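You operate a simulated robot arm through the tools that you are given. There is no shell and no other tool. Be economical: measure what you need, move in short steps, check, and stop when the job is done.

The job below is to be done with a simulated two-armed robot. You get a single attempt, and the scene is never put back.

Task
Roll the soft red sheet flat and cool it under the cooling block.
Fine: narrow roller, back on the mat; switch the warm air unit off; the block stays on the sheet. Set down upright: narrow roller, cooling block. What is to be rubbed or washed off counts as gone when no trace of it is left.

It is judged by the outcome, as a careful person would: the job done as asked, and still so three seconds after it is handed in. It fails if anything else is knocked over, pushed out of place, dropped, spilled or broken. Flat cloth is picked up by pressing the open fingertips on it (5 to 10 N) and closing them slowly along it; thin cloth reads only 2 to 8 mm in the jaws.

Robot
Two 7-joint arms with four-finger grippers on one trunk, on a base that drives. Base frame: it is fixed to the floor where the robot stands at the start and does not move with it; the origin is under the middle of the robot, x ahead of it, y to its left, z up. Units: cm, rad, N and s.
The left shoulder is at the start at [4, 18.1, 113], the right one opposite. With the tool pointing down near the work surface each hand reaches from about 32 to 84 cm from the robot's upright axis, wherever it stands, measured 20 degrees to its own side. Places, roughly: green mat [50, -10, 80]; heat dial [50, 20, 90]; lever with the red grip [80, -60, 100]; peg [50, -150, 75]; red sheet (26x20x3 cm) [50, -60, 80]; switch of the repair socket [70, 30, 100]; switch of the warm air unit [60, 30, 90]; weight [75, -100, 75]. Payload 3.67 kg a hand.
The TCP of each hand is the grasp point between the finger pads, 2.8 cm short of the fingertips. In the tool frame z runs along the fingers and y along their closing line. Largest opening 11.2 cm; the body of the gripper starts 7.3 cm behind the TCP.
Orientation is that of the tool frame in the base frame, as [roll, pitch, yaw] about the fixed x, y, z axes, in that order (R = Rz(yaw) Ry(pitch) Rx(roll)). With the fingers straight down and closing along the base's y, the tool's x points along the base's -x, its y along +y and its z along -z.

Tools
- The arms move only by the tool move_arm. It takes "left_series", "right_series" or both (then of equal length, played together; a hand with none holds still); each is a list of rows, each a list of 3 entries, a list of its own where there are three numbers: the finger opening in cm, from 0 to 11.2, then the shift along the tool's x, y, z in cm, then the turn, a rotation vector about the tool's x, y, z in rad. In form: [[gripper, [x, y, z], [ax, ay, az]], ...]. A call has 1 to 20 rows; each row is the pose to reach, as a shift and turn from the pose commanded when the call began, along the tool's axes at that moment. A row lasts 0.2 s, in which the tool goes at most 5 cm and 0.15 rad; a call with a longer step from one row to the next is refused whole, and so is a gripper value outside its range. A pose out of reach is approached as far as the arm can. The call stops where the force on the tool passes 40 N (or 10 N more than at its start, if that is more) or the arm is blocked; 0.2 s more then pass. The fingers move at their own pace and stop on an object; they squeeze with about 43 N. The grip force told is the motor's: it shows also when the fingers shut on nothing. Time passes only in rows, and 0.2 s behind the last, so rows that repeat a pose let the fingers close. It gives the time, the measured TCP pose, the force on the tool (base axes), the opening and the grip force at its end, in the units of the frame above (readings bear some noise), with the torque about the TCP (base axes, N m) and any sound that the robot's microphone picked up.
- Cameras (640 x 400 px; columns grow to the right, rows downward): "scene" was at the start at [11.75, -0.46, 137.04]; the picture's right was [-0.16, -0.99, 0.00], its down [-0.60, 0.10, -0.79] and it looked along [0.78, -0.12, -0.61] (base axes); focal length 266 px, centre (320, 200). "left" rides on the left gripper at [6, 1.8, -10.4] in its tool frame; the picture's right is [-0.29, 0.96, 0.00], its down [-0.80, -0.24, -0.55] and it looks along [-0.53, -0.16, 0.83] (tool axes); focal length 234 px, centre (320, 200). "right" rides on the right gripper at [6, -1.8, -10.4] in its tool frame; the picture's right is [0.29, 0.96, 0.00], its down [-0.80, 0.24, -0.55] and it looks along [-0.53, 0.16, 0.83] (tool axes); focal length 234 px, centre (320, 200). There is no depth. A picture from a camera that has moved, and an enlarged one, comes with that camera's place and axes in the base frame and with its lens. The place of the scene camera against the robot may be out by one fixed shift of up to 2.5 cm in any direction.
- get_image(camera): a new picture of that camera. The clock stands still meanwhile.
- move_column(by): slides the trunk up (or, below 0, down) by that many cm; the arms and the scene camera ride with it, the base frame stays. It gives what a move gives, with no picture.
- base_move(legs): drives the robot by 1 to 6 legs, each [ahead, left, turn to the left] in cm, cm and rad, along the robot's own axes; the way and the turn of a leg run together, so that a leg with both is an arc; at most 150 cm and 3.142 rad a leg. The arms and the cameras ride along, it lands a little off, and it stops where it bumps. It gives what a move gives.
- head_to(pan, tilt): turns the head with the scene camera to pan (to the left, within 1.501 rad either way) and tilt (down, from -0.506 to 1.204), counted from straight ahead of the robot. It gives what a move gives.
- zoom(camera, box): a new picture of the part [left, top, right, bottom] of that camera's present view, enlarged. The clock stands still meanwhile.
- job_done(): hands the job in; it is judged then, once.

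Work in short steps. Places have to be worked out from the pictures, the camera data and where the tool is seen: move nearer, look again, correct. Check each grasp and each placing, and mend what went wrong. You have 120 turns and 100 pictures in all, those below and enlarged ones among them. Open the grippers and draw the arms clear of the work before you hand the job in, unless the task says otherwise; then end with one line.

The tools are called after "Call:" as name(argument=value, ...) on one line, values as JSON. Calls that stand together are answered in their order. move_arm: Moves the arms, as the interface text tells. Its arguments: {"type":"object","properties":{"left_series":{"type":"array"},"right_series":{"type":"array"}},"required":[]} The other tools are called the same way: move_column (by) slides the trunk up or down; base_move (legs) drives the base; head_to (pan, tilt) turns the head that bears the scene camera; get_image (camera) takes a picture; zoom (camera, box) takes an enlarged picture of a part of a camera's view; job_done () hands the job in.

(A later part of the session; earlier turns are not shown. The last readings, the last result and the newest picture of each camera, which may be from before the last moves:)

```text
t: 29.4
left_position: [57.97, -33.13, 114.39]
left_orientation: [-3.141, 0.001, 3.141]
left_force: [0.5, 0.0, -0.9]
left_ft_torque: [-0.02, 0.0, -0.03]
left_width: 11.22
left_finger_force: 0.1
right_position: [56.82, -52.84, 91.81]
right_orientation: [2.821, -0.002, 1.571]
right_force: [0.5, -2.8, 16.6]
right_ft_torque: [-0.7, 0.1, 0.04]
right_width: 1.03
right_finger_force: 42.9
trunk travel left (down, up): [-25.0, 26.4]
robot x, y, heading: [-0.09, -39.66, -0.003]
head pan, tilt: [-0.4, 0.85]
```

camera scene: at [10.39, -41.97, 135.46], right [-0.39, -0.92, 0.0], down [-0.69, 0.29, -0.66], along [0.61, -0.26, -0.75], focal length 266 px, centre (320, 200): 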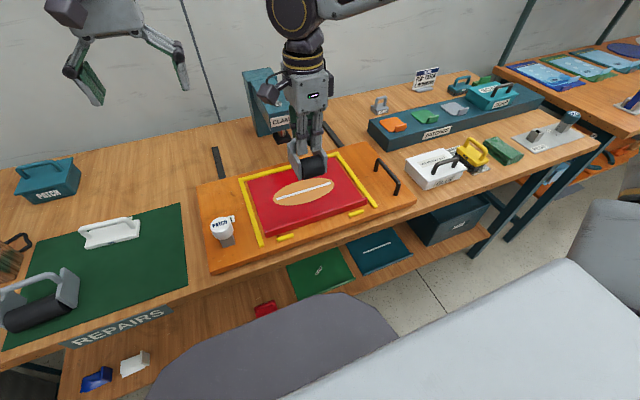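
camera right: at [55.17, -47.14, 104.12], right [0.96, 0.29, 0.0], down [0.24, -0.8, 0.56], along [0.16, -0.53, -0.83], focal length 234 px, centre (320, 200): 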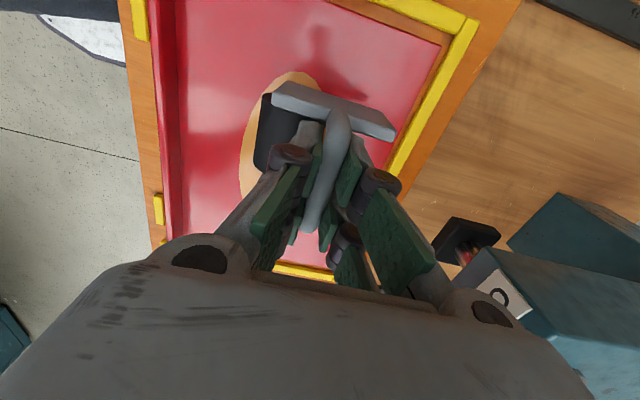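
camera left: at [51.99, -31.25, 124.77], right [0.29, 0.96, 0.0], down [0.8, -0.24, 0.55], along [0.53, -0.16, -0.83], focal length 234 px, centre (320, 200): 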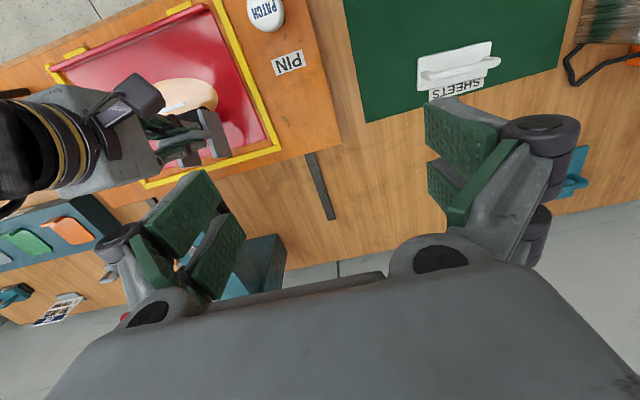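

Good: 16.6 N, no drag. I roll 6 cm toward the near edge.

Call:
move_arm(right_series=[[0, [0, -0.48, -0.15], [0, 0, 0]], [0, [0, -1.19, -0.37], [0, 0, 0]], [0, [0, -1.91, -0.59], [0, 0, 0]], [0, [0, -2.63, -0.81], [0, 0, 0]], [0, [0, -3.34, -1.04], [0, 0, 0]], [0, [0, -4.06, -1.26], [0, 0, 0]], [0, [0, -4.78, -1.48], [0, 0, 0]], [0, [0, -5.73, -1.78], [0, 0, 0]]])

Call:
zoom(camera="scene", box=[190, 70, 430, 270])

```text
t: 31.2
left_position: [57.96, -33.08, 114.5]
left_orientation: [-3.141, -0.002, -3.139]
left_force: [-0.1, 0.1, 0.5]
left_ft_torque: [0.0, -0.01, -0.01]
left_width: 11.22
left_finger_force: 0.1
right_position: [50.77, -52.96, 91.4]
right_orientation: [2.829, -0.001, 1.569]
right_force: [-0.4, -0.2, -1.7]
right_ft_torque: [0.04, 0.07, -0.03]
right_width: 1.05
right_finger_force: 42.8
trunk travel left (down, up): [-25.0, 26.4]
robot x, y, heading: [0.07, -39.7, -0.005]
head pan, tilt: [-0.4, 0.85]
```

```text
2.00 times, centred on (310, 170) of scene
camera zoom: at [10.32, -41.93, 135.45], right [-0.39, -0.92, 0.0], down [-0.69, 0.29, -0.66], along [0.61, -0.26, -0.75], focal length 532 px, centre (340, 260)
```

zoom: 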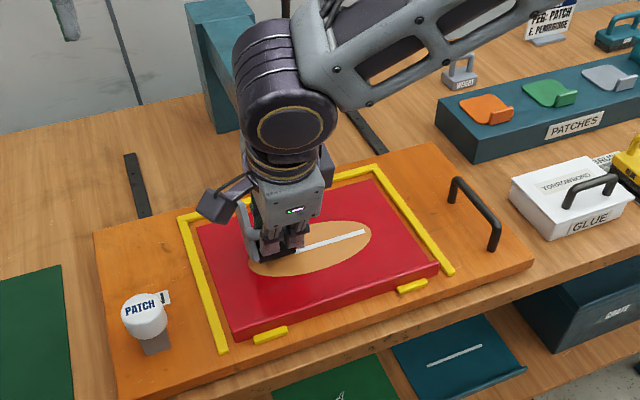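

Contact was lost: the roller appears to have pivoted about the bar. I lift a bit and look closely.

Call:
move_arm(right_series=[[0, [0, 0.3, -1], [0, 0, 0]], [0, [0, 1, -3], [0, 0, 0]], [0, [0, 1.5, -5], [0, 0, 0]]])

Call:
get_image(camera="right")

Call:
zoom(camera="scene", box=[230, 80, 370, 200])

Call:
zoom(camera="left", box=[30, 0, 290, 200])

```text
t: 32.0
left_position: [58.01, -32.95, 114.39]
left_orientation: [3.141, -0.001, -3.139]
left_force: [-0.2, 0.2, 0.9]
left_ft_torque: [0.0, -0.01, 0.0]
left_width: 11.21
left_finger_force: 0.1
right_position: [50.68, -52.93, 96.74]
right_orientation: [2.825, 0.0, 1.571]
right_force: [-1.2, -0.9, -2.5]
right_ft_torque: [-0.01, 0.05, 0.0]
right_width: 1.05
right_finger_force: 43.0
trunk travel left (down, up): [-25.0, 26.4]
robot x, y, heading: [0.31, -39.74, -0.003]
head pan, tilt: [-0.4, 0.85]
```

```text
61 pictures are left
camera right: at [45.84, -47.08, 106.05], right [0.91, 0.29, 0.3], down [0.06, -0.8, 0.6], along [0.41, -0.53, -0.74], focal length 234 px, centre (320, 200)
```

right: 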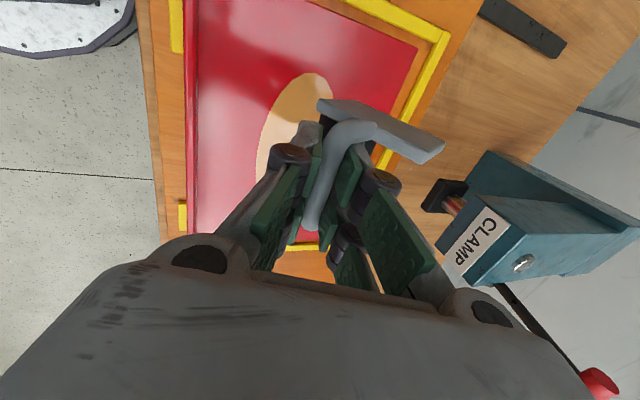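

```text
3.33 times, centred on (300, 140) of scene
camera zoom: at [10.36, -41.92, 135.46], right [-0.39, -0.92, 0.0], down [-0.69, 0.29, -0.66], along [0.61, -0.26, -0.75], focal length 886 px, centre (387, 400)
```

zoom: 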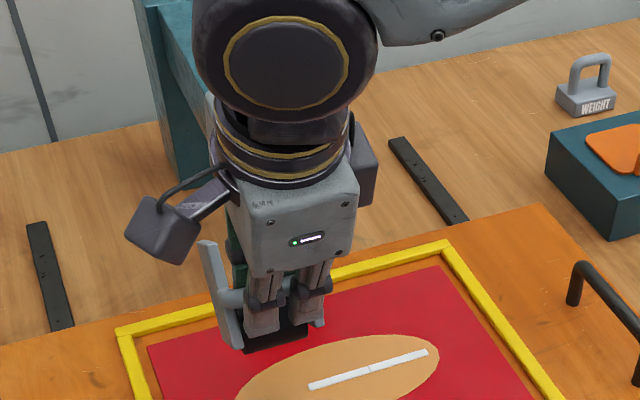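

```text
2.00 times, centred on (160, 100) of left
camera zoom: at [51.97, -31.24, 124.78], right [0.29, 0.96, 0.0], down [0.8, -0.24, 0.55], along [0.53, -0.16, -0.83], focal length 468 px, centre (640, 400)
```

zoom: 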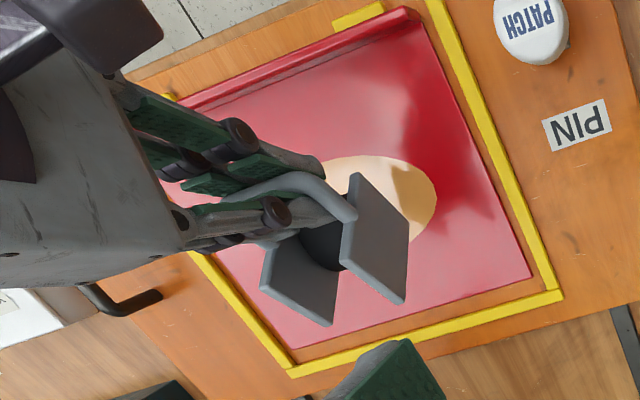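

The roller pivoted heel-up with the drum now about under/behind the bar, which is a stable trailing configuration for pulling toward −x. I go back to x≈57 and probe down gently.

Call:
move_arm(right_series=[[0, [0, 2.39, 0.74], [0, 0, 0]], [0, [0, 4.3, 1.33], [0, 0, 0]], [0, [0, 5.73, 1.78], [0, 0, 0]], [0, [0, 5.28, 3.21], [0, 0, 0]], [0, [0, 5.06, 3.93], [0, 0, 0]], [0, [0, 4.84, 4.65], [0, 0, 0]]])

Call:
zoom(camera="scene", box=[190, 70, 430, 270])

```text
t: 33.4
left_position: [58.16, -32.96, 114.4]
left_orientation: [-3.141, -0.002, -3.14]
left_force: [0.7, 0.4, -0.1]
left_ft_torque: [0.02, 0.03, 0.0]
left_width: 11.22
left_finger_force: 0.0
right_position: [56.9, -52.87, 93.62]
right_orientation: [2.826, -0.003, 1.57]
right_force: [-0.2, -0.8, -1.3]
right_ft_torque: [0.0, 0.08, 0.0]
right_width: 1.02
right_finger_force: 43.1
trunk travel left (down, up): [-25.0, 26.4]
robot x, y, heading: [-0.11, -40.02, -0.001]
head pan, tilt: [-0.4, 0.85]
```

```text
2.00 times, centred on (310, 170) of scene
camera zoom: at [10.45, -41.94, 135.46], right [-0.39, -0.92, 0.0], down [-0.69, 0.29, -0.66], along [0.61, -0.26, -0.75], focal length 532 px, centre (340, 260)
```

zoom: 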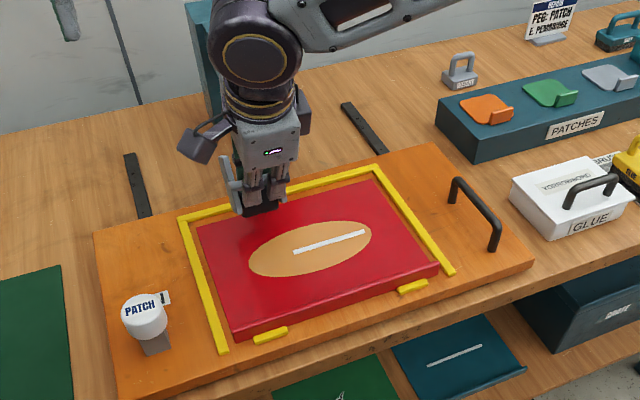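

I keep descending in small steps until there is contact.

Call:
move_arm(right_series=[[0, [0, -0.24, 0.76], [0, 0, 0]], [0, [0, -0.44, 1.43], [0, 0, 0]], [0, [0, -0.53, 1.72], [0, 0, 0]], [0, [0, -0.62, 2.0], [0, 0, 0]]])

```text
t: 34.4
left_position: [58.25, -32.98, 114.24]
left_orientation: [-3.14, -0.001, -3.141]
left_force: [0.2, 0.3, -0.3]
left_ft_torque: [0.03, -0.02, -0.01]
left_width: 11.2
left_finger_force: 0.1
right_position: [56.83, -52.88, 91.66]
right_orientation: [2.826, -0.001, 1.569]
right_force: [-0.3, -0.2, -2.3]
right_ft_torque: [-0.02, 0.11, 0.0]
right_width: 1.03
right_finger_force: 42.9
trunk travel left (down, up): [-25.0, 26.4]
robot x, y, heading: [-0.12, -39.93, -0.002]
head pan, tilt: [-0.4, 0.85]
```

Call:
move_arm(right_series=[[0, [0, -0.09, 0.29], [0, 0, 0]], [0, [0, -0.15, 0.48], [0, 0, 0]], [0, [0, -0.21, 0.67], [0, 0, 0]], [0, [0, -0.27, 0.86], [0, 0, 0]], [0, [0, -0.27, 0.86], [0, 0, 0]]])

```text
t: 35.6
left_position: [57.8, -32.94, 114.51]
left_orientation: [-3.141, 0.001, 3.141]
left_force: [-0.2, 0.5, 0.2]
left_ft_torque: [-0.01, 0.03, 0.0]
left_width: 11.2
left_finger_force: 0.1
right_position: [56.67, -52.9, 91.25]
right_orientation: [2.821, -0.002, 1.568]
right_force: [-7.2, -4.3, 24.6]
right_ft_torque: [-0.86, -0.28, -0.32]
right_width: 1.05
right_finger_force: 43.2
trunk travel left (down, up): [-25.0, 26.4]
robot x, y, heading: [-0.14, -39.47, -0.004]
head pan, tilt: [-0.4, 0.85]
```

Contact at ≈91.3. I ease a little and pull toward −x slowly, 4 cm.

Call:
move_arm(right_series=[[0, [0, 0.05, -0.14], [0, 0, 0]], [0, [0, -0.43, -0.29], [0, 0, 0]], [0, [0, -0.91, -0.44], [0, 0, 0]], [0, [0, -1.38, -0.59], [0, 0, 0]], [0, [0, -1.86, -0.73], [0, 0, 0]], [0, [0, -2.34, -0.88], [0, 0, 0]], [0, [0, -2.82, -1.03], [0, 0, 0]], [0, [0, -3.29, -1.17], [0, 0, 0]], [0, [0, -3.77, -1.32], [0, 0, 0]]])

Call:
zoom(camera="scene", box=[190, 70, 430, 270])

```text
t: 37.6
left_position: [58.11, -33.01, 114.26]
left_orientation: [3.14, 0.001, -3.14]
left_force: [1.1, 0.1, -0.4]
left_ft_torque: [0.0, -0.03, 0.03]
left_width: 11.18
left_finger_force: 0.0
right_position: [52.87, -52.88, 90.9]
right_orientation: [2.826, -0.001, 1.568]
right_force: [0.2, -0.8, -2.5]
right_ft_torque: [-0.03, 0.07, 0.02]
right_width: 1.07
right_finger_force: 43.0
trunk travel left (down, up): [-25.0, 26.4]
robot x, y, heading: [-0.13, -40.03, -0.002]
head pan, tilt: [-0.4, 0.85]
```

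```text
2.00 times, centred on (310, 170) of scene
camera zoom: at [10.39, -41.93, 135.46], right [-0.39, -0.92, 0.0], down [-0.69, 0.29, -0.66], along [0.61, -0.26, -0.75], focal length 532 px, centre (340, 260)
```

zoom: 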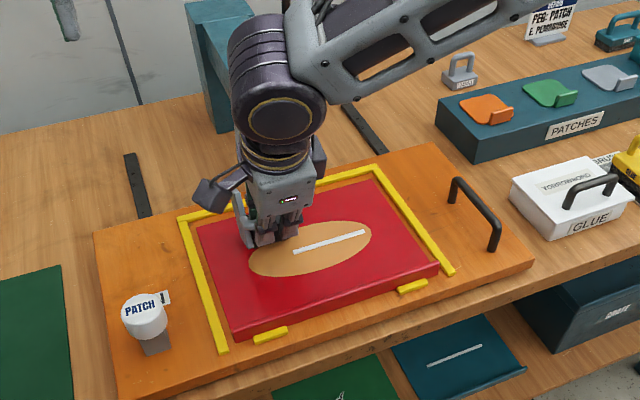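

It pivoted again. Cause: my fingertips sit on the drum and brake it. I'll level the roller, set it on the sheet, and regrip higher so the drum is free. First lift and bring the hand upright to see the roller's angle.

Call:
move_arm(right_series=[[0, [0, 0.6, -1.9], [0, 0, 0]], [0, [0, 1.2, -3.8], [0, 0, 0]], [0, [0, 2.1, -6.7], [0.1, 0, 0]], [0, [0, 2.96, -9.5], [0.2, 0, 0]], [0, [0, 2.96, -9.5], [0.314, 0, 0]], [0, [0, 2.96, -9.5], [0.314, 0, 0]]])

Call:
zoom(camera="left", box=[0, 0, 290, 220])

Call:
zoom(camera="scene", box=[230, 60, 370, 180])

```text
t: 39.0
left_position: [58.09, -33.01, 114.26]
left_orientation: [-3.14, 0.0, -3.139]
left_force: [0.6, 0.3, 0.7]
left_ft_torque: [0.01, -0.03, 0.03]
left_width: 11.17
left_finger_force: 0.1
right_position: [52.55, -53.0, 100.88]
right_orientation: [3.14, -0.001, 1.569]
right_force: [-0.2, -0.2, -2.8]
right_ft_torque: [0.01, 0.09, 0.02]
right_width: 1.04
right_finger_force: 43.0
trunk travel left (down, up): [-25.0, 26.4]
robot x, y, heading: [-0.16, -39.66, 0.003]
head pan, tilt: [-0.4, 0.85]
```

```text
1.82 times, centred on (145, 110) of left
camera zoom: at [51.93, -31.24, 124.79], right [0.29, 0.96, 0.0], down [0.8, -0.24, 0.55], along [0.53, -0.16, -0.83], focal length 426 px, centre (638, 364)
```

zoom: 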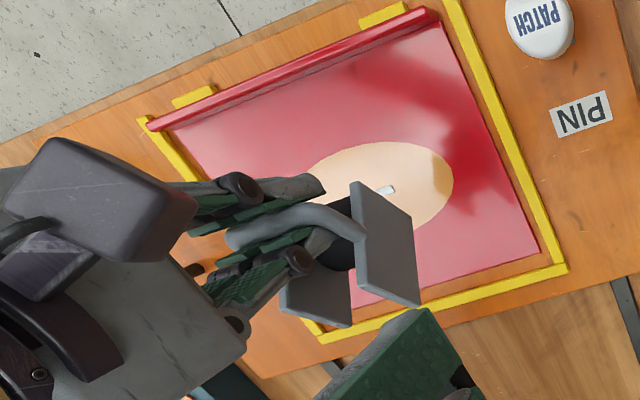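

```text
3.33 times, centred on (300, 120) of scene
camera zoom: at [10.32, -41.92, 135.47], right [-0.39, -0.92, 0.0], down [-0.69, 0.29, -0.66], along [0.61, -0.26, -0.75], focal length 886 px, centre (387, 467)
```

zoom: 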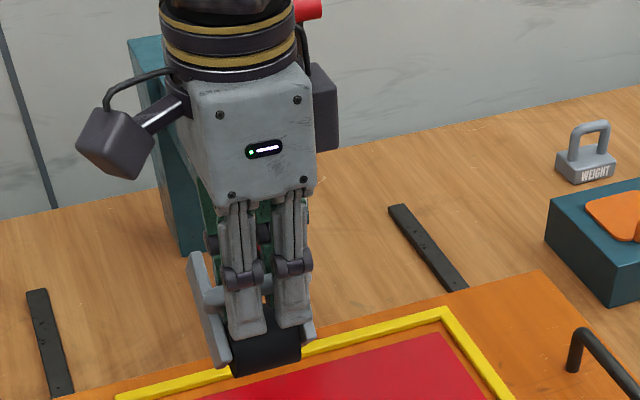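

The hand is upright, but the roller is still heel-up by roughly 0.4–0.5 rad. I tilt the hand the other way by 0.4 to level it, and lower to just above the sheet at x=50.

Call:
move_arm(right_series=[[0, [0, -0.8, 0], [0.13, 0, 0]], [0, [0, -1.6, 1], [0.26, 0, 0]], [0, [0, -2.5, 2.5], [0.4, 0, 0]], [0, [0, -2.5, 4], [0.4, 0, 0]], [0, [0, -2.5, 5.5], [0.4, 0, 0]], [0, [0, -2.5, 7], [0.4, 0, 0]], [0, [0, -2.5, 8], [0.4, 0, 0]], [0, [0, -2.5, 8], [0.4, 0, 0]]])

Call:
zoom(camera="left", box=[0, 0, 290, 220])

Call:
zoom(camera="scene", box=[210, 80, 370, 210])

```text
t: 40.8
left_position: [58.06, -33.03, 114.46]
left_orientation: [-3.142, -0.001, -3.139]
left_force: [-0.6, -0.5, 0.4]
left_ft_torque: [0.02, -0.01, -0.01]
left_width: 11.19
left_finger_force: 0.0
right_position: [49.97, -53.17, 92.82]
right_orientation: [-2.744, -0.003, 1.567]
right_force: [-0.1, -0.1, -2.9]
right_ft_torque: [-0.01, 0.01, -0.03]
right_width: 1.02
right_finger_force: 42.9
right hand out of reach, approached as far as the arm can: row 7, 8
trunk travel left (down, up): [-25.0, 26.4]
robot x, y, heading: [-0.17, -39.69, 0.0]
head pan, tilt: [-0.4, 0.85]
```

```text
1.82 times, centred on (145, 110) of left
camera zoom: at [52.03, -31.25, 124.74], right [0.29, 0.96, 0.0], down [0.8, -0.24, 0.55], along [0.53, -0.16, -0.83], focal length 426 px, centre (638, 364)
```

zoom: 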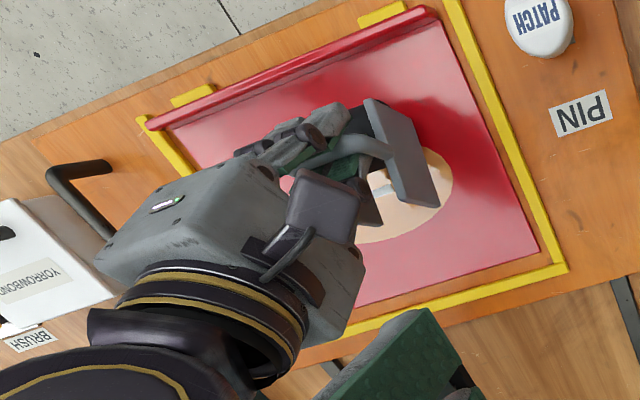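

```text
3.08 times, centred on (290, 145) of scene
camera zoom: at [10.43, -41.93, 135.46], right [-0.39, -0.92, 0.0], down [-0.69, 0.29, -0.66], along [0.61, -0.26, -0.75], focal length 818 px, centre (412, 369)
```

zoom: 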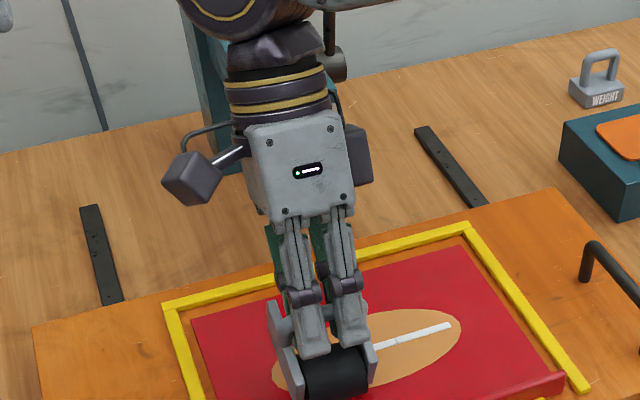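

The roller looks near level; arm reach blocks the last bit, so I lower the trunk slightly.

Call:
move_column(by=-1.2)

```text
t: 41.4
left_position: [57.92, -32.97, 113.29]
left_orientation: [-3.141, 0.002, -3.14]
left_force: [0.2, -0.2, 0.8]
left_ft_torque: [0.02, -0.01, 0.01]
left_width: 11.16
left_finger_force: 0.1
right_position: [49.94, -53.21, 92.1]
right_orientation: [-2.751, -0.005, 1.568]
right_force: [1.7, -3.9, 32.2]
right_ft_torque: [-1.08, 0.01, 0.05]
right_width: 1.05
right_finger_force: 42.7
trunk travel left (down, up): [-23.8, 27.6]
robot x, y, heading: [0.23, -39.73, 0.003]
head pan, tilt: [-0.4, 0.85]
```

Contact with 32 N; I ease off with the trunk, then open the fingers a little.

Call:
move_column(by=0.25)

Call:
move_arm(right_series=[[1.6, [0, 0, 0], [0, 0, 0]], [2.4, [0, 0, 0], [0, 0, 0]], [3, [0, 0, 0], [0, 0, 0]], [3, [0, 0, 0], [0, 0, 0]]])

Call:
zoom(camera="scene", box=[210, 90, 370, 220])

Call:
zoom(camera="left", box=[0, 0, 290, 220])

```text
t: 42.0
left_position: [57.91, -32.95, 113.66]
left_orientation: [3.14, 0.002, -3.139]
left_force: [-0.6, -0.7, 0.5]
left_ft_torque: [0.0, -0.03, 0.02]
left_width: 11.19
left_finger_force: 0.1
right_position: [49.87, -53.27, 91.99]
right_orientation: [-2.749, -0.003, 1.57]
right_force: [2.2, -0.4, 25.7]
right_ft_torque: [-0.64, -0.09, 0.0]
right_width: 1.03
right_finger_force: 43.4
trunk travel left (down, up): [-24.0, 27.3]
robot x, y, heading: [-0.03, -40.01, 0.002]
head pan, tilt: [-0.4, 0.85]
```

```text
t: 43.0
left_position: [58.04, -32.96, 113.41]
left_orientation: [-3.14, 0.0, -3.14]
left_force: [-0.6, -0.1, -1.0]
left_ft_torque: [-0.02, -0.01, -0.01]
left_width: 11.19
left_finger_force: 0.0
right_position: [49.88, -53.25, 91.89]
right_orientation: [-2.745, -0.004, 1.569]
right_force: [0.8, 1.1, 3.6]
right_ft_torque: [-0.1, -0.07, 0.03]
right_width: 3.29
right_finger_force: 0.0
trunk travel left (down, up): [-24.0, 27.3]
robot x, y, heading: [-0.12, -39.92, 0.002]
head pan, tilt: [-0.4, 0.85]
```

```text
3.08 times, centred on (290, 155) of scene
camera zoom: at [10.37, -41.91, 134.52], right [-0.39, -0.92, 0.0], down [-0.69, 0.29, -0.66], along [0.61, -0.26, -0.75], focal length 818 px, centre (412, 338)
```

zoom: 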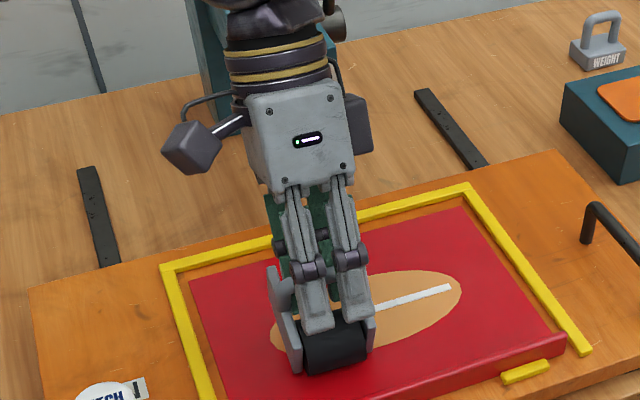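

```text
1.82 times, centred on (145, 110) of left
camera zoom: at [51.98, -31.23, 123.83], right [0.29, 0.96, 0.0], down [0.8, -0.24, 0.55], along [0.53, -0.16, -0.83], focal length 426 px, centre (638, 364)
```

zoom: 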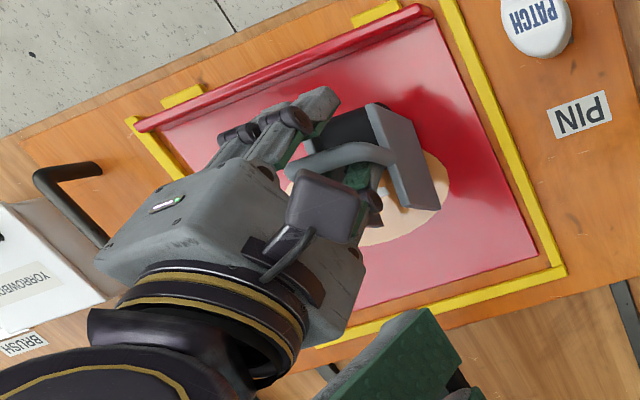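

Released. I back the hand off along its own axis and bring it upright, then look at the roller.

Call:
move_arm(right_series=[[3.3, [0, 0, -1.5], [0, 0, 0]], [4, [0, 0, -4], [0, 0, 0]], [4, [0, 0, -7], [0, 0, 0]], [4, [0, 0, -9], [-0.13, 0, 0]], [4, [0, 0, -9], [-0.26, 0, 0]], [4, [0, 0, -9], [-0.4, 0, 0]], [4, [0, 0, -9], [-0.4, 0, 0]]])

Call:
get_image(camera="right")

Call:
zoom(camera="scene", box=[210, 80, 370, 210])

Call:
zoom(camera="left", box=[0, 0, 290, 220])

```text
t: 44.5
left_position: [58.05, -32.96, 113.41]
left_orientation: [3.14, -0.001, -3.14]
left_force: [0.4, 0.3, 0.0]
left_ft_torque: [0.01, 0.02, 0.04]
left_width: 11.17
left_finger_force: 0.1
right_position: [53.48, -53.21, 100.14]
right_orientation: [3.138, -0.003, 1.568]
right_force: [-0.2, 0.0, 0.5]
right_ft_torque: [-0.01, -0.02, -0.02]
right_width: 3.99
right_finger_force: 0.1
right hand out of reach, approached as far as the arm can: row 3
trunk travel left (down, up): [-24.0, 27.3]
robot x, y, heading: [-0.44, -39.82, 0.0]
head pan, tilt: [-0.4, 0.85]
```

```text
50 pictures are left
camera right: at [51.71, -47.47, 110.63], right [0.96, 0.29, 0.0], down [0.24, -0.8, 0.55], along [0.16, -0.53, -0.83], focal length 234 px, centre (320, 200)
```

right: 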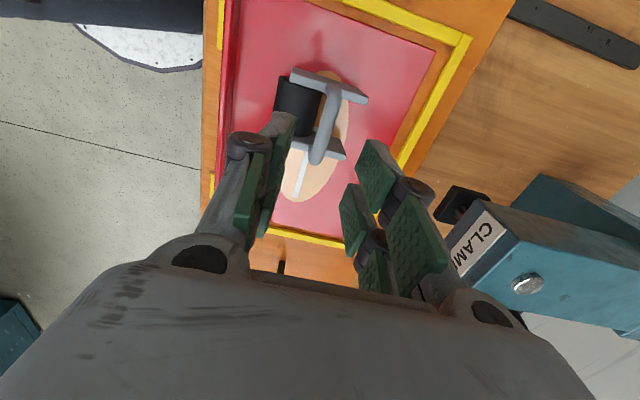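

```text
3.08 times, centred on (290, 145) of scene
camera zoom: at [10.46, -41.92, 134.51], right [-0.39, -0.92, 0.0], down [-0.69, 0.29, -0.66], along [0.61, -0.26, -0.75], focal length 818 px, centre (412, 369)
```

zoom: 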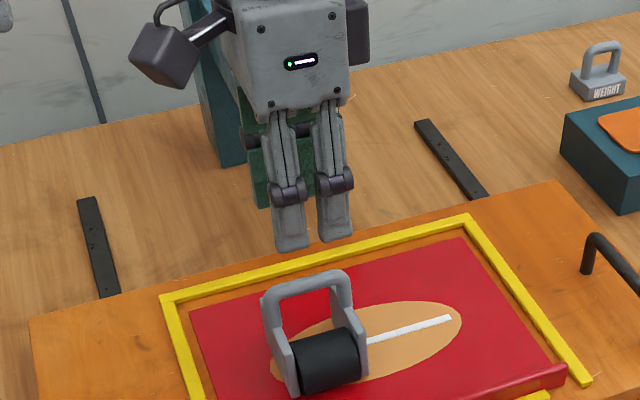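

```text
1.82 times, centred on (145, 110) of left
camera zoom: at [52.06, -31.24, 123.79], right [0.29, 0.96, 0.0], down [0.8, -0.24, 0.55], along [0.53, -0.16, -0.83], focal length 426 px, centre (638, 364)
```

zoom: 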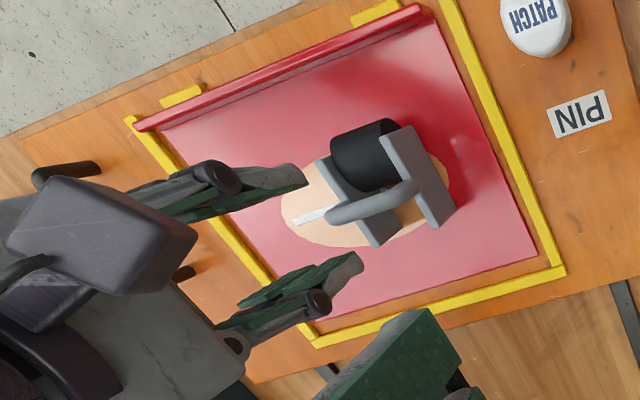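

The roller stands upright on the sheet and evidently rolls freely (it was drawn along as I withdrew). I regrip the bar higher: TCP about 92.3, x≈54.

Call:
move_arm(right_series=[[4, [0.2, 0.5, 2], [0, 0, 0]], [4, [0.2, 0.5, 4], [0, 0, 0]], [4, [0.2, 0.5, 6], [0, 0, 0]], [4, [0.2, 0.5, 7.8], [0, 0, 0]], [2, [0.2, 0.5, 7.8], [0, 0, 0]], [0, [0.2, 0.5, 7.8], [0, 0, 0]], [0, [0.2, 0.5, 7.8], [0, 0, 0]], [0, [0.2, 0.5, 7.8], [0, 0, 0]]])

Call:
get_image(camera="right")

```text
t: 46.4
left_position: [58.11, -32.9, 113.44]
left_orientation: [-3.141, -0.001, -3.141]
left_force: [0.0, 0.0, -0.2]
left_ft_torque: [0.03, -0.01, -0.02]
left_width: 11.19
left_finger_force: 0.0
right_position: [53.96, -53.04, 92.43]
right_orientation: [3.137, -0.003, 1.569]
right_force: [-0.3, 0.4, 0.8]
right_ft_torque: [0.01, -0.02, 0.05]
right_width: 1.1
right_finger_force: 42.1
trunk travel left (down, up): [-24.0, 27.3]
robot x, y, heading: [-0.02, -39.55, 0.002]
head pan, tilt: [-0.4, 0.85]
```

```text
47 pictures are left
camera right: at [52.22, -47.26, 102.86], right [0.96, 0.29, 0.0], down [0.24, -0.8, 0.55], along [0.16, -0.53, -0.83], focal length 234 px, centre (320, 200)
```

right: 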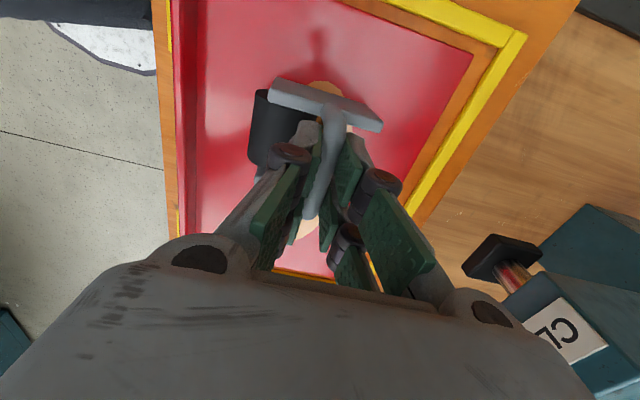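

Good grip without touching the drum. I press lightly and roll 3 cm toward −x to check drag.

Call:
move_arm(right_series=[[0, [0, 0, 0.12], [0, 0, 0]], [0, [0, -0.5, 0.15], [0, 0, 0]], [0, [0, -1, 0.15], [0, 0, 0]], [0, [0, -1.5, 0.15], [0, 0, 0]], [0, [0, -2, 0.15], [0, 0, 0]], [0, [0, -2.5, 0.15], [0, 0, 0]], [0, [0, -3, 0.15], [0, 0, 0]]])

```text
t: 48.0
left_position: [57.96, -32.94, 113.53]
left_orientation: [3.141, -0.001, -3.141]
left_force: [-0.1, -0.3, 1.0]
left_ft_torque: [-0.01, 0.04, -0.02]
left_width: 11.18
left_finger_force: 0.1
right_position: [51.19, -53.07, 92.65]
right_orientation: [3.13, -0.007, 1.569]
right_force: [-1.2, -1.7, 10.4]
right_ft_torque: [-0.12, 0.39, 0.05]
right_width: 1.09
right_finger_force: 43.1
trunk travel left (down, up): [-24.0, 27.3]
robot x, y, heading: [-0.32, -40.18, 0.0]
head pan, tilt: [-0.4, 0.85]
stopped in row 7 (right hand): the force on the tool passed its limit at 42 N (the readings are from after the stop); the commanded pose is now the measured one
```

Drag is low now, but the bar rose and force peaked. I look at what happened.

Call:
get_image(camera="right")

Call:
zoom(camera="left", box=[0, 0, 290, 220])

```text
46 pictures are left
camera right: at [49.39, -47.2, 103.11], right [0.96, 0.28, 0.01], down [0.23, -0.8, 0.55], along [0.17, -0.53, -0.83], focal length 234 px, centre (320, 200)
```

right: 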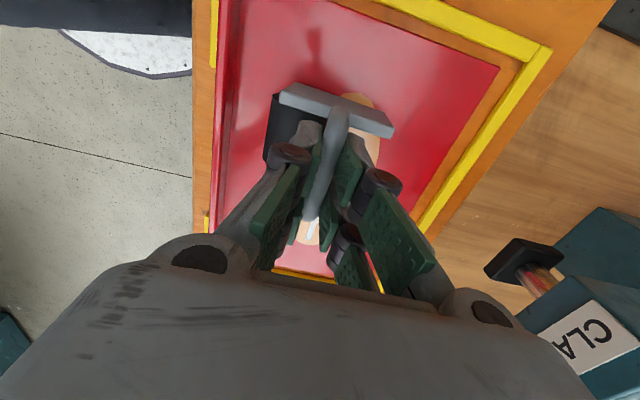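

```text
1.82 times, centred on (145, 110) of left
camera zoom: at [51.96, -31.26, 123.83], right [0.29, 0.96, 0.0], down [0.8, -0.24, 0.55], along [0.53, -0.16, -0.83], focal length 426 px, centre (638, 364)
```

zoom: 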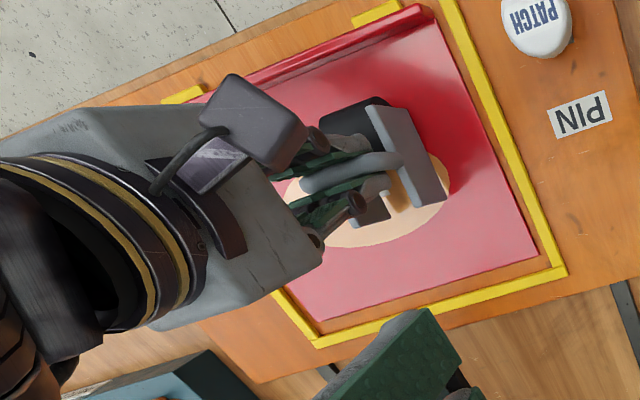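

Roller is nearly level. I continue toward the lip at this height with the present light press (10 N).

Call:
move_arm(right_series=[[0, [0, -0.4, 0], [0, 0, 0]], [0, [0, -0.8, 0], [0, 0, 0]], [0, [0, -1.2, 0], [0, 0, 0]], [0, [0, -1.6, 0], [0, 0, 0]], [0, [0, -2, 0], [0, 0, 0]]])

Call:
zoom(camera="left", box=[0, 0, 290, 220])

```text
t: 49.2
left_position: [58.0, -33.0, 113.61]
left_orientation: [-3.14, 0.001, 3.141]
left_force: [0.3, 0.4, -0.2]
left_ft_torque: [0.02, 0.03, 0.01]
left_width: 11.2
left_finger_force: 0.0
right_position: [49.29, -53.04, 92.88]
right_orientation: [3.127, -0.006, 1.568]
right_force: [4.5, -3.6, 32.0]
right_ft_torque: [-0.23, -0.2, -0.02]
right_width: 1.07
right_finger_force: 43.4
trunk travel left (down, up): [-24.0, 27.3]
robot x, y, heading: [-0.36, -39.88, -0.0]
head pan, tilt: [-0.4, 0.85]
```

```text
1.82 times, centred on (145, 110) of left
camera zoom: at [51.82, -31.23, 123.92], right [0.29, 0.96, 0.0], down [0.8, -0.24, 0.56], along [0.53, -0.16, -0.83], focal length 426 px, centre (638, 364)
```

zoom: 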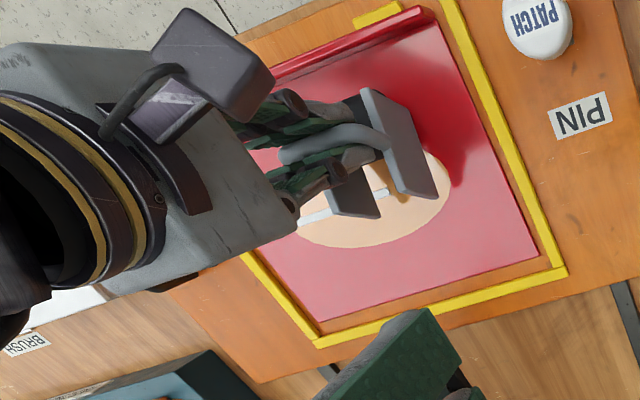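

Drag is low (4.5 N), so the drum is rolling; the surface seems to rise toward the curl. I continue with a slightly higher command.

Call:
move_arm(right_series=[[0, [0, -0.3, -0.1], [0, 0, 0]], [0, [0, -0.6, -0.15], [0, 0, 0]], [0, [0, -0.9, -0.15], [0, 0, 0]], [0, [0, -1.2, -0.15], [0, 0, 0]], [0, [0, -1.5, -0.15], [0, 0, 0]]])

Call:
zoom(camera="scene", box=[190, 80, 430, 280])

```text
t: 50.4
left_position: [58.06, -32.99, 113.48]
left_orientation: [-3.141, -0.001, -3.139]
left_force: [0.9, 0.5, 0.9]
left_ft_torque: [0.0, 0.0, 0.0]
left_width: 11.23
left_finger_force: 0.1
right_position: [47.57, -53.01, 92.71]
right_orientation: [3.132, -0.004, 1.57]
right_force: [0.3, 3.2, 13.3]
right_ft_torque: [0.43, -0.15, 0.03]
right_width: 1.08
right_finger_force: 43.0
trunk travel left (down, up): [-24.0, 27.3]
robot x, y, heading: [-0.18, -39.91, -0.001]
head pan, tilt: [-0.4, 0.85]
```

```text
2.00 times, centred on (310, 180) of scene
camera zoom: at [10.29, -41.86, 134.52], right [-0.39, -0.92, 0.0], down [-0.69, 0.29, -0.66], along [0.61, -0.26, -0.75], focal length 532 px, centre (340, 240)
```

zoom: 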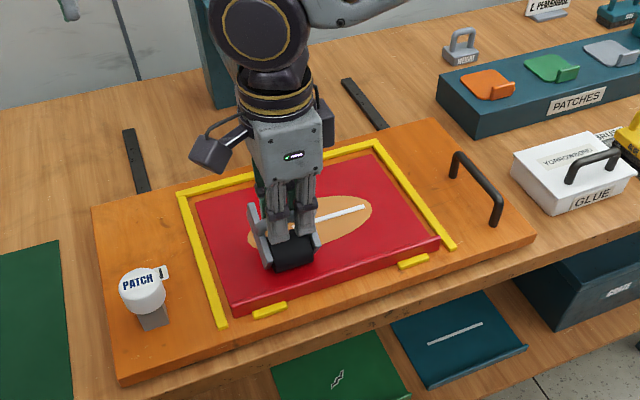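

No drag and the sheet stays put. Continue another 2 cm toward the lip.

Call:
move_arm(right_series=[[0, [0, -0.4, 0], [0, 0, 0]], [0, [0, -0.8, 0], [0, 0, 0]], [0, [0, -1.2, 0], [0, 0, 0]], [0, [0, -1.6, 0], [0, 0, 0]], [0, [0, -2, 0], [0, 0, 0]]])

Call:
zoom(camera="scene", box=[190, 80, 430, 280])

```text
t: 51.6
left_position: [58.05, -33.0, 113.52]
left_orientation: [-3.141, 0.001, -3.141]
left_force: [0.2, -0.3, -0.8]
left_ft_torque: [-0.02, 0.01, 0.04]
left_width: 11.22
left_finger_force: 0.2
right_position: [45.69, -52.95, 92.6]
right_orientation: [3.132, -0.005, 1.565]
right_force: [-0.5, 0.8, -3.2]
right_ft_torque: [-0.01, 0.06, -0.03]
right_width: 1.07
right_finger_force: 43.0
trunk travel left (down, up): [-24.0, 27.3]
robot x, y, heading: [-0.1, -39.48, 0.001]
head pan, tilt: [-0.4, 0.85]
```

```text
2.00 times, centred on (310, 180) of scene
camera zoom: at [10.39, -41.94, 134.52], right [-0.39, -0.92, 0.0], down [-0.69, 0.29, -0.66], along [0.61, -0.26, -0.75], focal length 532 px, centre (340, 240)
```

zoom: 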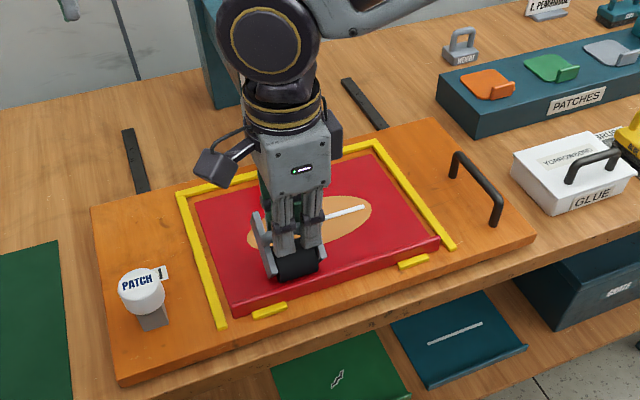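

The roller pivots about the thin bar. A better hold: straddle the side plates from outside (closing along y) low near the drum axle. I first level it again (tilt +0.35), move back to x≈51, and set it down.

Call:
move_arm(right_series=[[0, [0, 1, -1.5], [0, 0, 0]], [0, [0, 2.5, -2], [0.12, 0, 0]], [0, [0, 4, -2], [0.24, 0, 0]], [0, [0, 5.3, -2], [0.35, 0, 0]], [0, [0, 5.3, -2], [0.35, 0, 0]]])

Call:
zoom(camera="left", box=[0, 0, 290, 220])

```text
t: 52.8
left_position: [57.96, -33.07, 113.39]
left_orientation: [3.141, 0.0, -3.141]
left_force: [0.3, 1.0, 1.1]
left_ft_torque: [-0.02, -0.02, -0.02]
left_width: 11.2
left_finger_force: 0.0
right_position: [51.07, -53.05, 94.81]
right_orientation: [-2.803, -0.005, 1.569]
right_force: [-0.7, -0.1, -2.4]
right_ft_torque: [0.03, -0.03, 0.01]
right_width: 1.06
right_finger_force: 42.6
trunk travel left (down, up): [-24.0, 27.3]
robot x, y, heading: [-0.01, -39.86, -0.004]
head pan, tilt: [-0.4, 0.85]
```

```text
1.82 times, centred on (145, 110) of left
camera zoom: at [51.95, -31.26, 123.85], right [0.29, 0.96, 0.0], down [0.8, -0.24, 0.55], along [0.53, -0.16, -0.83], focal length 426 px, centre (638, 364)
```

zoom: 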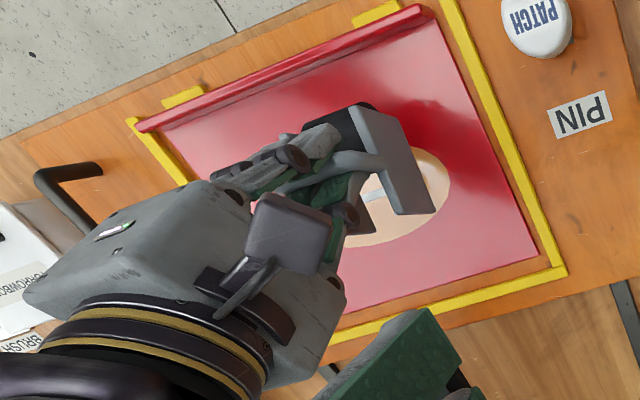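

Looks roughly level. I lower to contact.

Call:
move_arm(right_series=[[0, [0, 0.33, 0.94], [0, 0, 0]], [0, [0, 0.6, 1.7], [0, 0, 0]], [0, [0, 0.7, 1.98], [0, 0, 0]], [0, [0, 0.77, 2.17], [0, 0, 0]], [0, [0, 0.83, 2.36], [0, 0, 0]]])

```text
t: 54.0
left_position: [58.04, -32.96, 113.55]
left_orientation: [-3.142, 0.001, -3.14]
left_force: [0.0, -0.1, 0.5]
left_ft_torque: [0.01, -0.03, -0.02]
left_width: 11.19
left_finger_force: 0.1
right_position: [50.94, -52.97, 92.47]
right_orientation: [-2.808, -0.007, 1.566]
right_force: [3.7, -3.4, 22.7]
right_ft_torque: [-0.52, 0.14, 0.07]
right_width: 1.08
right_finger_force: 43.0
trunk travel left (down, up): [-24.0, 27.3]
robot x, y, heading: [0.21, -40.16, 0.001]
head pan, tilt: [-0.4, 0.85]
```

Contact level. I ease off, open wider, and withdraw.

Call:
move_arm(right_series=[[0, [0, -0.06, -0.17], [0, 0, 0]], [1.6, [0, -0.06, -0.17], [0, 0, 0]], [2.6, [0, -0.06, -0.17], [0, 0, 0]], [3.6, [0, -0.06, -0.17], [0, 0, 0]], [4, [0, -0.1, -1.2], [0, 0, 0]], [5, [0, -0.8, -3], [0, 0, 0]], [6, [0, -1.5, -5], [0, 0, 0]], [6, [0, -2.5, -7], [-0.15, 0, 0]], [6, [0, -3, -8], [-0.3, 0, 0]], [6, [0, -3, -9], [-0.34, 0, 0]], [6, [0, -3, -9], [-0.34, 0, 0]]])

Call:
get_image(camera="right")

Call:
zoom(camera="left", box=[20, 0, 270, 160])

```text
t: 56.4
left_position: [57.97, -32.97, 113.3]
left_orientation: [-3.141, 0.001, 3.141]
left_force: [-0.6, -0.1, 0.4]
left_ft_torque: [0.0, 0.0, 0.0]
left_width: 11.19
left_finger_force: 0.1
right_position: [51.23, -53.07, 101.82]
right_orientation: [3.139, -0.006, 1.567]
right_force: [0.0, 0.3, -0.1]
right_ft_torque: [-0.01, 0.02, 0.01]
right_width: 6.01
right_finger_force: 0.1
trunk travel left (down, up): [-24.0, 27.3]
robot x, y, heading: [0.16, -39.81, 0.003]
head pan, tilt: [-0.4, 0.85]
```

```text
40 pictures are left
camera right: at [49.47, -47.26, 112.22], right [0.96, 0.28, 0.0], down [0.24, -0.8, 0.55], along [0.16, -0.53, -0.83], focal length 234 px, centre (320, 200)
```

right: 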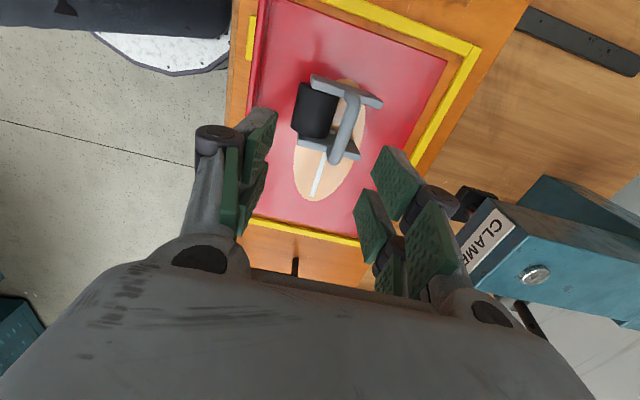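

```text
2.50 times, centred on (145, 80) of left
camera zoom: at [51.99, -31.27, 123.83], right [0.29, 0.96, 0.0], down [0.8, -0.24, 0.55], along [0.53, -0.16, -0.83], focal length 585 px, centre (758, 500)
```

zoom: 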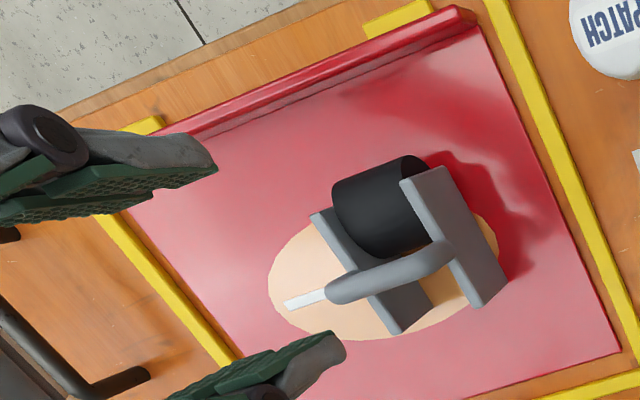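

The roller stands level at bar x≈53.6. I rotate the hand back 90° (closing along y), open 11, and centre over the drum side plates.

Call:
move_arm(right_series=[[6, [0, 0, 0], [0, 0, -0.15]], [7, [0, 0, 0], [0, 0, -0.3]], [8, [0, 0, 0], [0, 0, -0.45]], [9, [0, 0, 0], [0, 0, -0.6]], [10, [0, 0, 0], [0, 0, -0.75]], [11, [0, 0, 0], [0, 0, -0.9]], [11, [0, 0, 0], [0, 0, -1.05]], [11, [0.1, 0.2, 0], [0, 0, -1.2]], [11, [0.2, 0.4, 0], [0, 0, -1.35]], [11, [0.27, 0.5, 2], [0, 0, -1.5]], [11, [0.27, 0.57, 4], [0, 0, -1.57]], [11, [0.27, 0.57, 4], [0, 0, -1.57]]])

Call:
get_image(camera="right")

```text
t: 59.0
left_position: [58.08, -33.05, 113.42]
left_orientation: [-3.14, 0.001, -3.141]
left_force: [0.5, -0.2, -0.2]
left_ft_torque: [-0.03, -0.03, 0.02]
left_width: 11.23
left_finger_force: 0.1
right_position: [51.81, -52.59, 97.65]
right_orientation: [3.138, 0.0, 3.141]
right_force: [0.1, 0.5, -0.4]
right_ft_torque: [0.0, 0.01, -0.01]
right_width: 10.97
right_finger_force: 0.1
trunk travel left (down, up): [-24.0, 27.3]
robot x, y, heading: [0.03, -39.9, -0.004]
head pan, tilt: [-0.4, 0.85]
```

```text
38 pictures are left
camera right: at [45.82, -54.64, 108.1], right [-0.29, 0.96, 0.0], down [0.8, 0.23, 0.56], along [0.53, 0.16, -0.83], focal length 234 px, centre (320, 200)
```

right: 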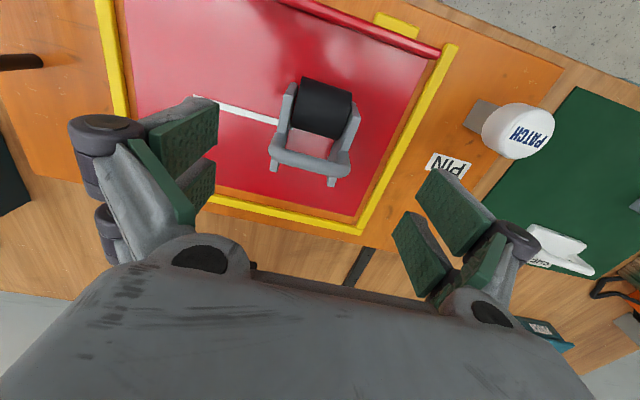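

The tan ellipse around the white line is no longer visible. I check the scene view.

Call:
zoom(camera="scene", box=[190, 80, 430, 280])

Call:
zoom(camera="left", box=[20, 0, 270, 160])

```text
2.00 times, centred on (310, 180) of scene
camera zoom: at [10.36, -41.92, 134.52], right [-0.39, -0.92, 0.0], down [-0.69, 0.29, -0.66], along [0.61, -0.26, -0.75], focal length 532 px, centre (340, 240)
```

zoom: 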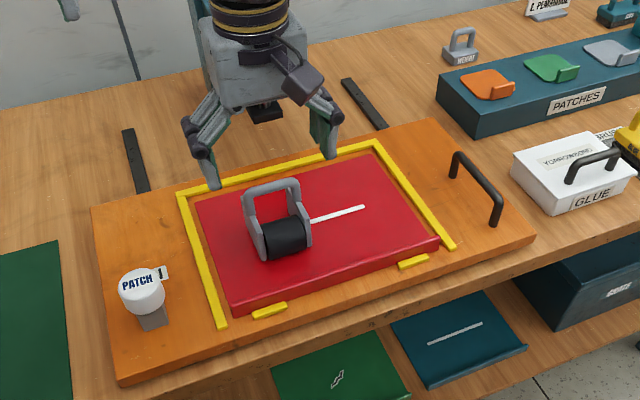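

```text
2.50 times, centred on (145, 80) of left
camera zoom: at [51.97, -31.25, 123.84], right [0.29, 0.96, 0.0], down [0.8, -0.24, 0.55], along [0.53, -0.16, -0.83], focal length 585 px, centre (758, 500)
```

zoom: 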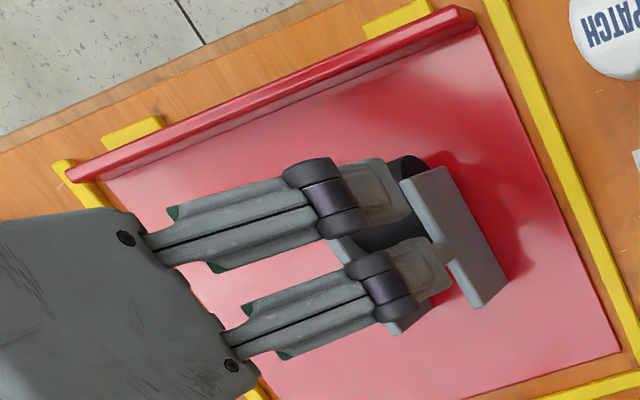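

The ellipse likely marked the warm, soft zone, and it has now cooled. I'll first regrip (plates straddled) and test whether rolling still takes effect.

Call:
move_arm(right_series=[[11, [0, -0.1, 2.5], [0, 0, 0]], [11, [0, -0.1, 5], [0, 0, 0]], [11, [0, -0.1, 7.5], [0, 0, 0]], [11, [0, -0.1, 9.4], [0, 0, 0]], [11, [0, -0.1, 10.3], [0, 0, 0]], [9, [0, -0.1, 10.3], [0, 0, 0]], [7.5, [0, -0.1, 10.3], [0, 0, 0]], [6, [0, -0.1, 10.3], [0, 0, 0]], [6, [0, -0.1, 10.3], [0, 0, 0]]])

Call:
get_image(camera="right")

```text
t: 61.0
left_position: [58.1, -32.98, 113.41]
left_orientation: [3.14, 0.0, 3.141]
left_force: [-0.2, -0.6, -0.1]
left_ft_torque: [0.01, 0.01, 0.01]
left_width: 11.2
left_finger_force: 0.0
right_position: [51.79, -52.82, 87.44]
right_orientation: [3.135, 0.001, 3.135]
right_force: [0.0, -1.9, 2.4]
right_ft_torque: [-0.15, -0.04, 0.01]
right_width: 6.49
right_finger_force: 42.7
trunk travel left (down, up): [-24.0, 27.3]
robot x, y, heading: [0.37, -39.54, 0.002]
head pan, tilt: [-0.4, 0.85]
```

```text
35 pictures are left
camera right: at [45.84, -54.81, 97.82], right [-0.28, 0.96, 0.0], down [0.8, 0.23, 0.56], along [0.53, 0.16, -0.83], focal length 234 px, centre (320, 200)
```

right: 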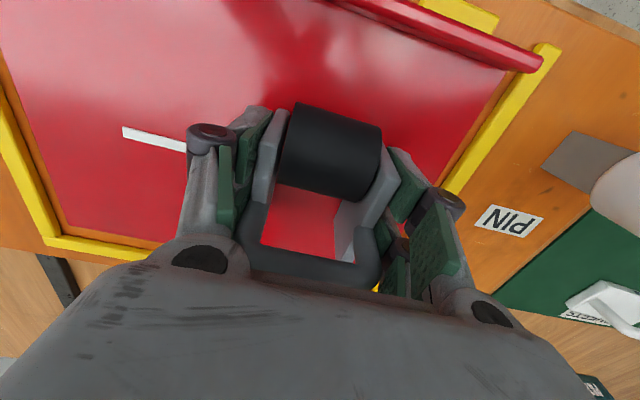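

An excellent grip: plates held at 6.49 cm right behind the free drum. I lift slightly, shift to y≈−58.3, x≈57, and roll across the white line toward −x with moderate press.

Call:
move_arm(right_series=[[6, [0, 0, -0.6], [0, 0, 0]], [6, [-0.8, -0.8, -1.2], [0, 0, 0]], [6, [-1.8, -2, -1.2], [0, 0, 0]], [6, [-3, -3.2, -1.2], [0, 0, 0]], [6, [-4.2, -4.5, -1.2], [0, 0, 0]], [6, [-5.2, -5.5, -1.2], [0, 0, 0]], [6, [-5.2, -5.5, -0.6], [0, 0, 0]], [6, [-5.2, -5.5, -0.2], [0, 0, 0]], [6, [-5.2, -5.5, 0], [0, 0, 0]], [6, [-5.2, -5.5, 0.15], [0, 0, 0]]])

```text
t: 63.2
left_position: [57.91, -33.03, 113.48]
left_orientation: [3.14, 0.002, 3.141]
left_force: [-0.2, 0.0, -0.3]
left_ft_torque: [0.03, 0.0, -0.01]
left_width: 11.19
left_finger_force: 0.0
right_position: [56.96, -58.35, 87.49]
right_orientation: [3.137, 0.002, 3.135]
right_force: [2.1, -2.5, 10.0]
right_ft_torque: [-0.34, 0.08, 0.01]
right_width: 6.49
right_finger_force: 43.3
trunk travel left (down, up): [-24.0, 27.3]
robot x, y, heading: [-0.07, -40.08, -0.003]
head pan, tilt: [-0.4, 0.85]
```

Call:
move_arm(right_series=[[6, [0.3, 0, 0.08], [0, 0, 0]], [6, [0.9, 0, 0.08], [0, 0, 0]], [6, [1.5, 0, 0.08], [0, 0, 0]], [6, [2.1, 0, 0.08], [0, 0, 0]], [6, [2.7, 0, 0.08], [0, 0, 0]], [6, [3.3, 0, 0.08], [0, 0, 0]], [6, [3.9, 0, 0.08], [0, 0, 0]], [6, [4.5, 0, 0.08], [0, 0, 0]], [6, [5.1, 0, 0.08], [0, 0, 0]], [6, [5.7, 0, 0.08], [0, 0, 0]]])

Call:
get_image(camera="right")

```text
t: 65.1
left_position: [58.0, -33.08, 113.46]
left_orientation: [-3.14, 0.0, -3.141]
left_force: [0.2, -0.6, 0.7]
left_ft_torque: [0.01, -0.02, -0.02]
left_width: 11.22
left_finger_force: 0.1
right_position: [52.53, -58.24, 87.51]
right_orientation: [3.133, 0.008, 3.137]
right_force: [0.1, 1.2, 4.8]
right_ft_torque: [-0.09, 0.01, -0.03]
right_width: 6.47
right_finger_force: 43.5
trunk travel left (down, up): [-24.0, 27.3]
robot x, y, heading: [0.03, -40.09, -0.004]
head pan, tilt: [-0.4, 0.85]
stopped in row 9 (right hand): the force on the tool passed its limit at 40 N (the readings are from after the stop); the commanded pose is now the measured one
```

```text
34 pictures are left
camera right: at [46.54, -60.26, 97.78], right [-0.28, 0.96, 0.01], down [0.79, 0.23, 0.56], along [0.54, 0.16, -0.83], focal length 234 px, centre (320, 200)
```

right: 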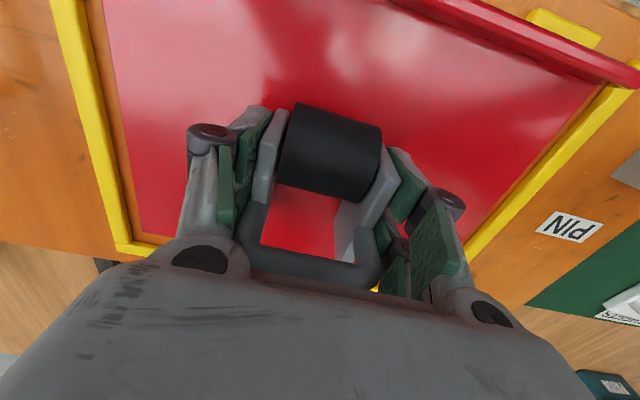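

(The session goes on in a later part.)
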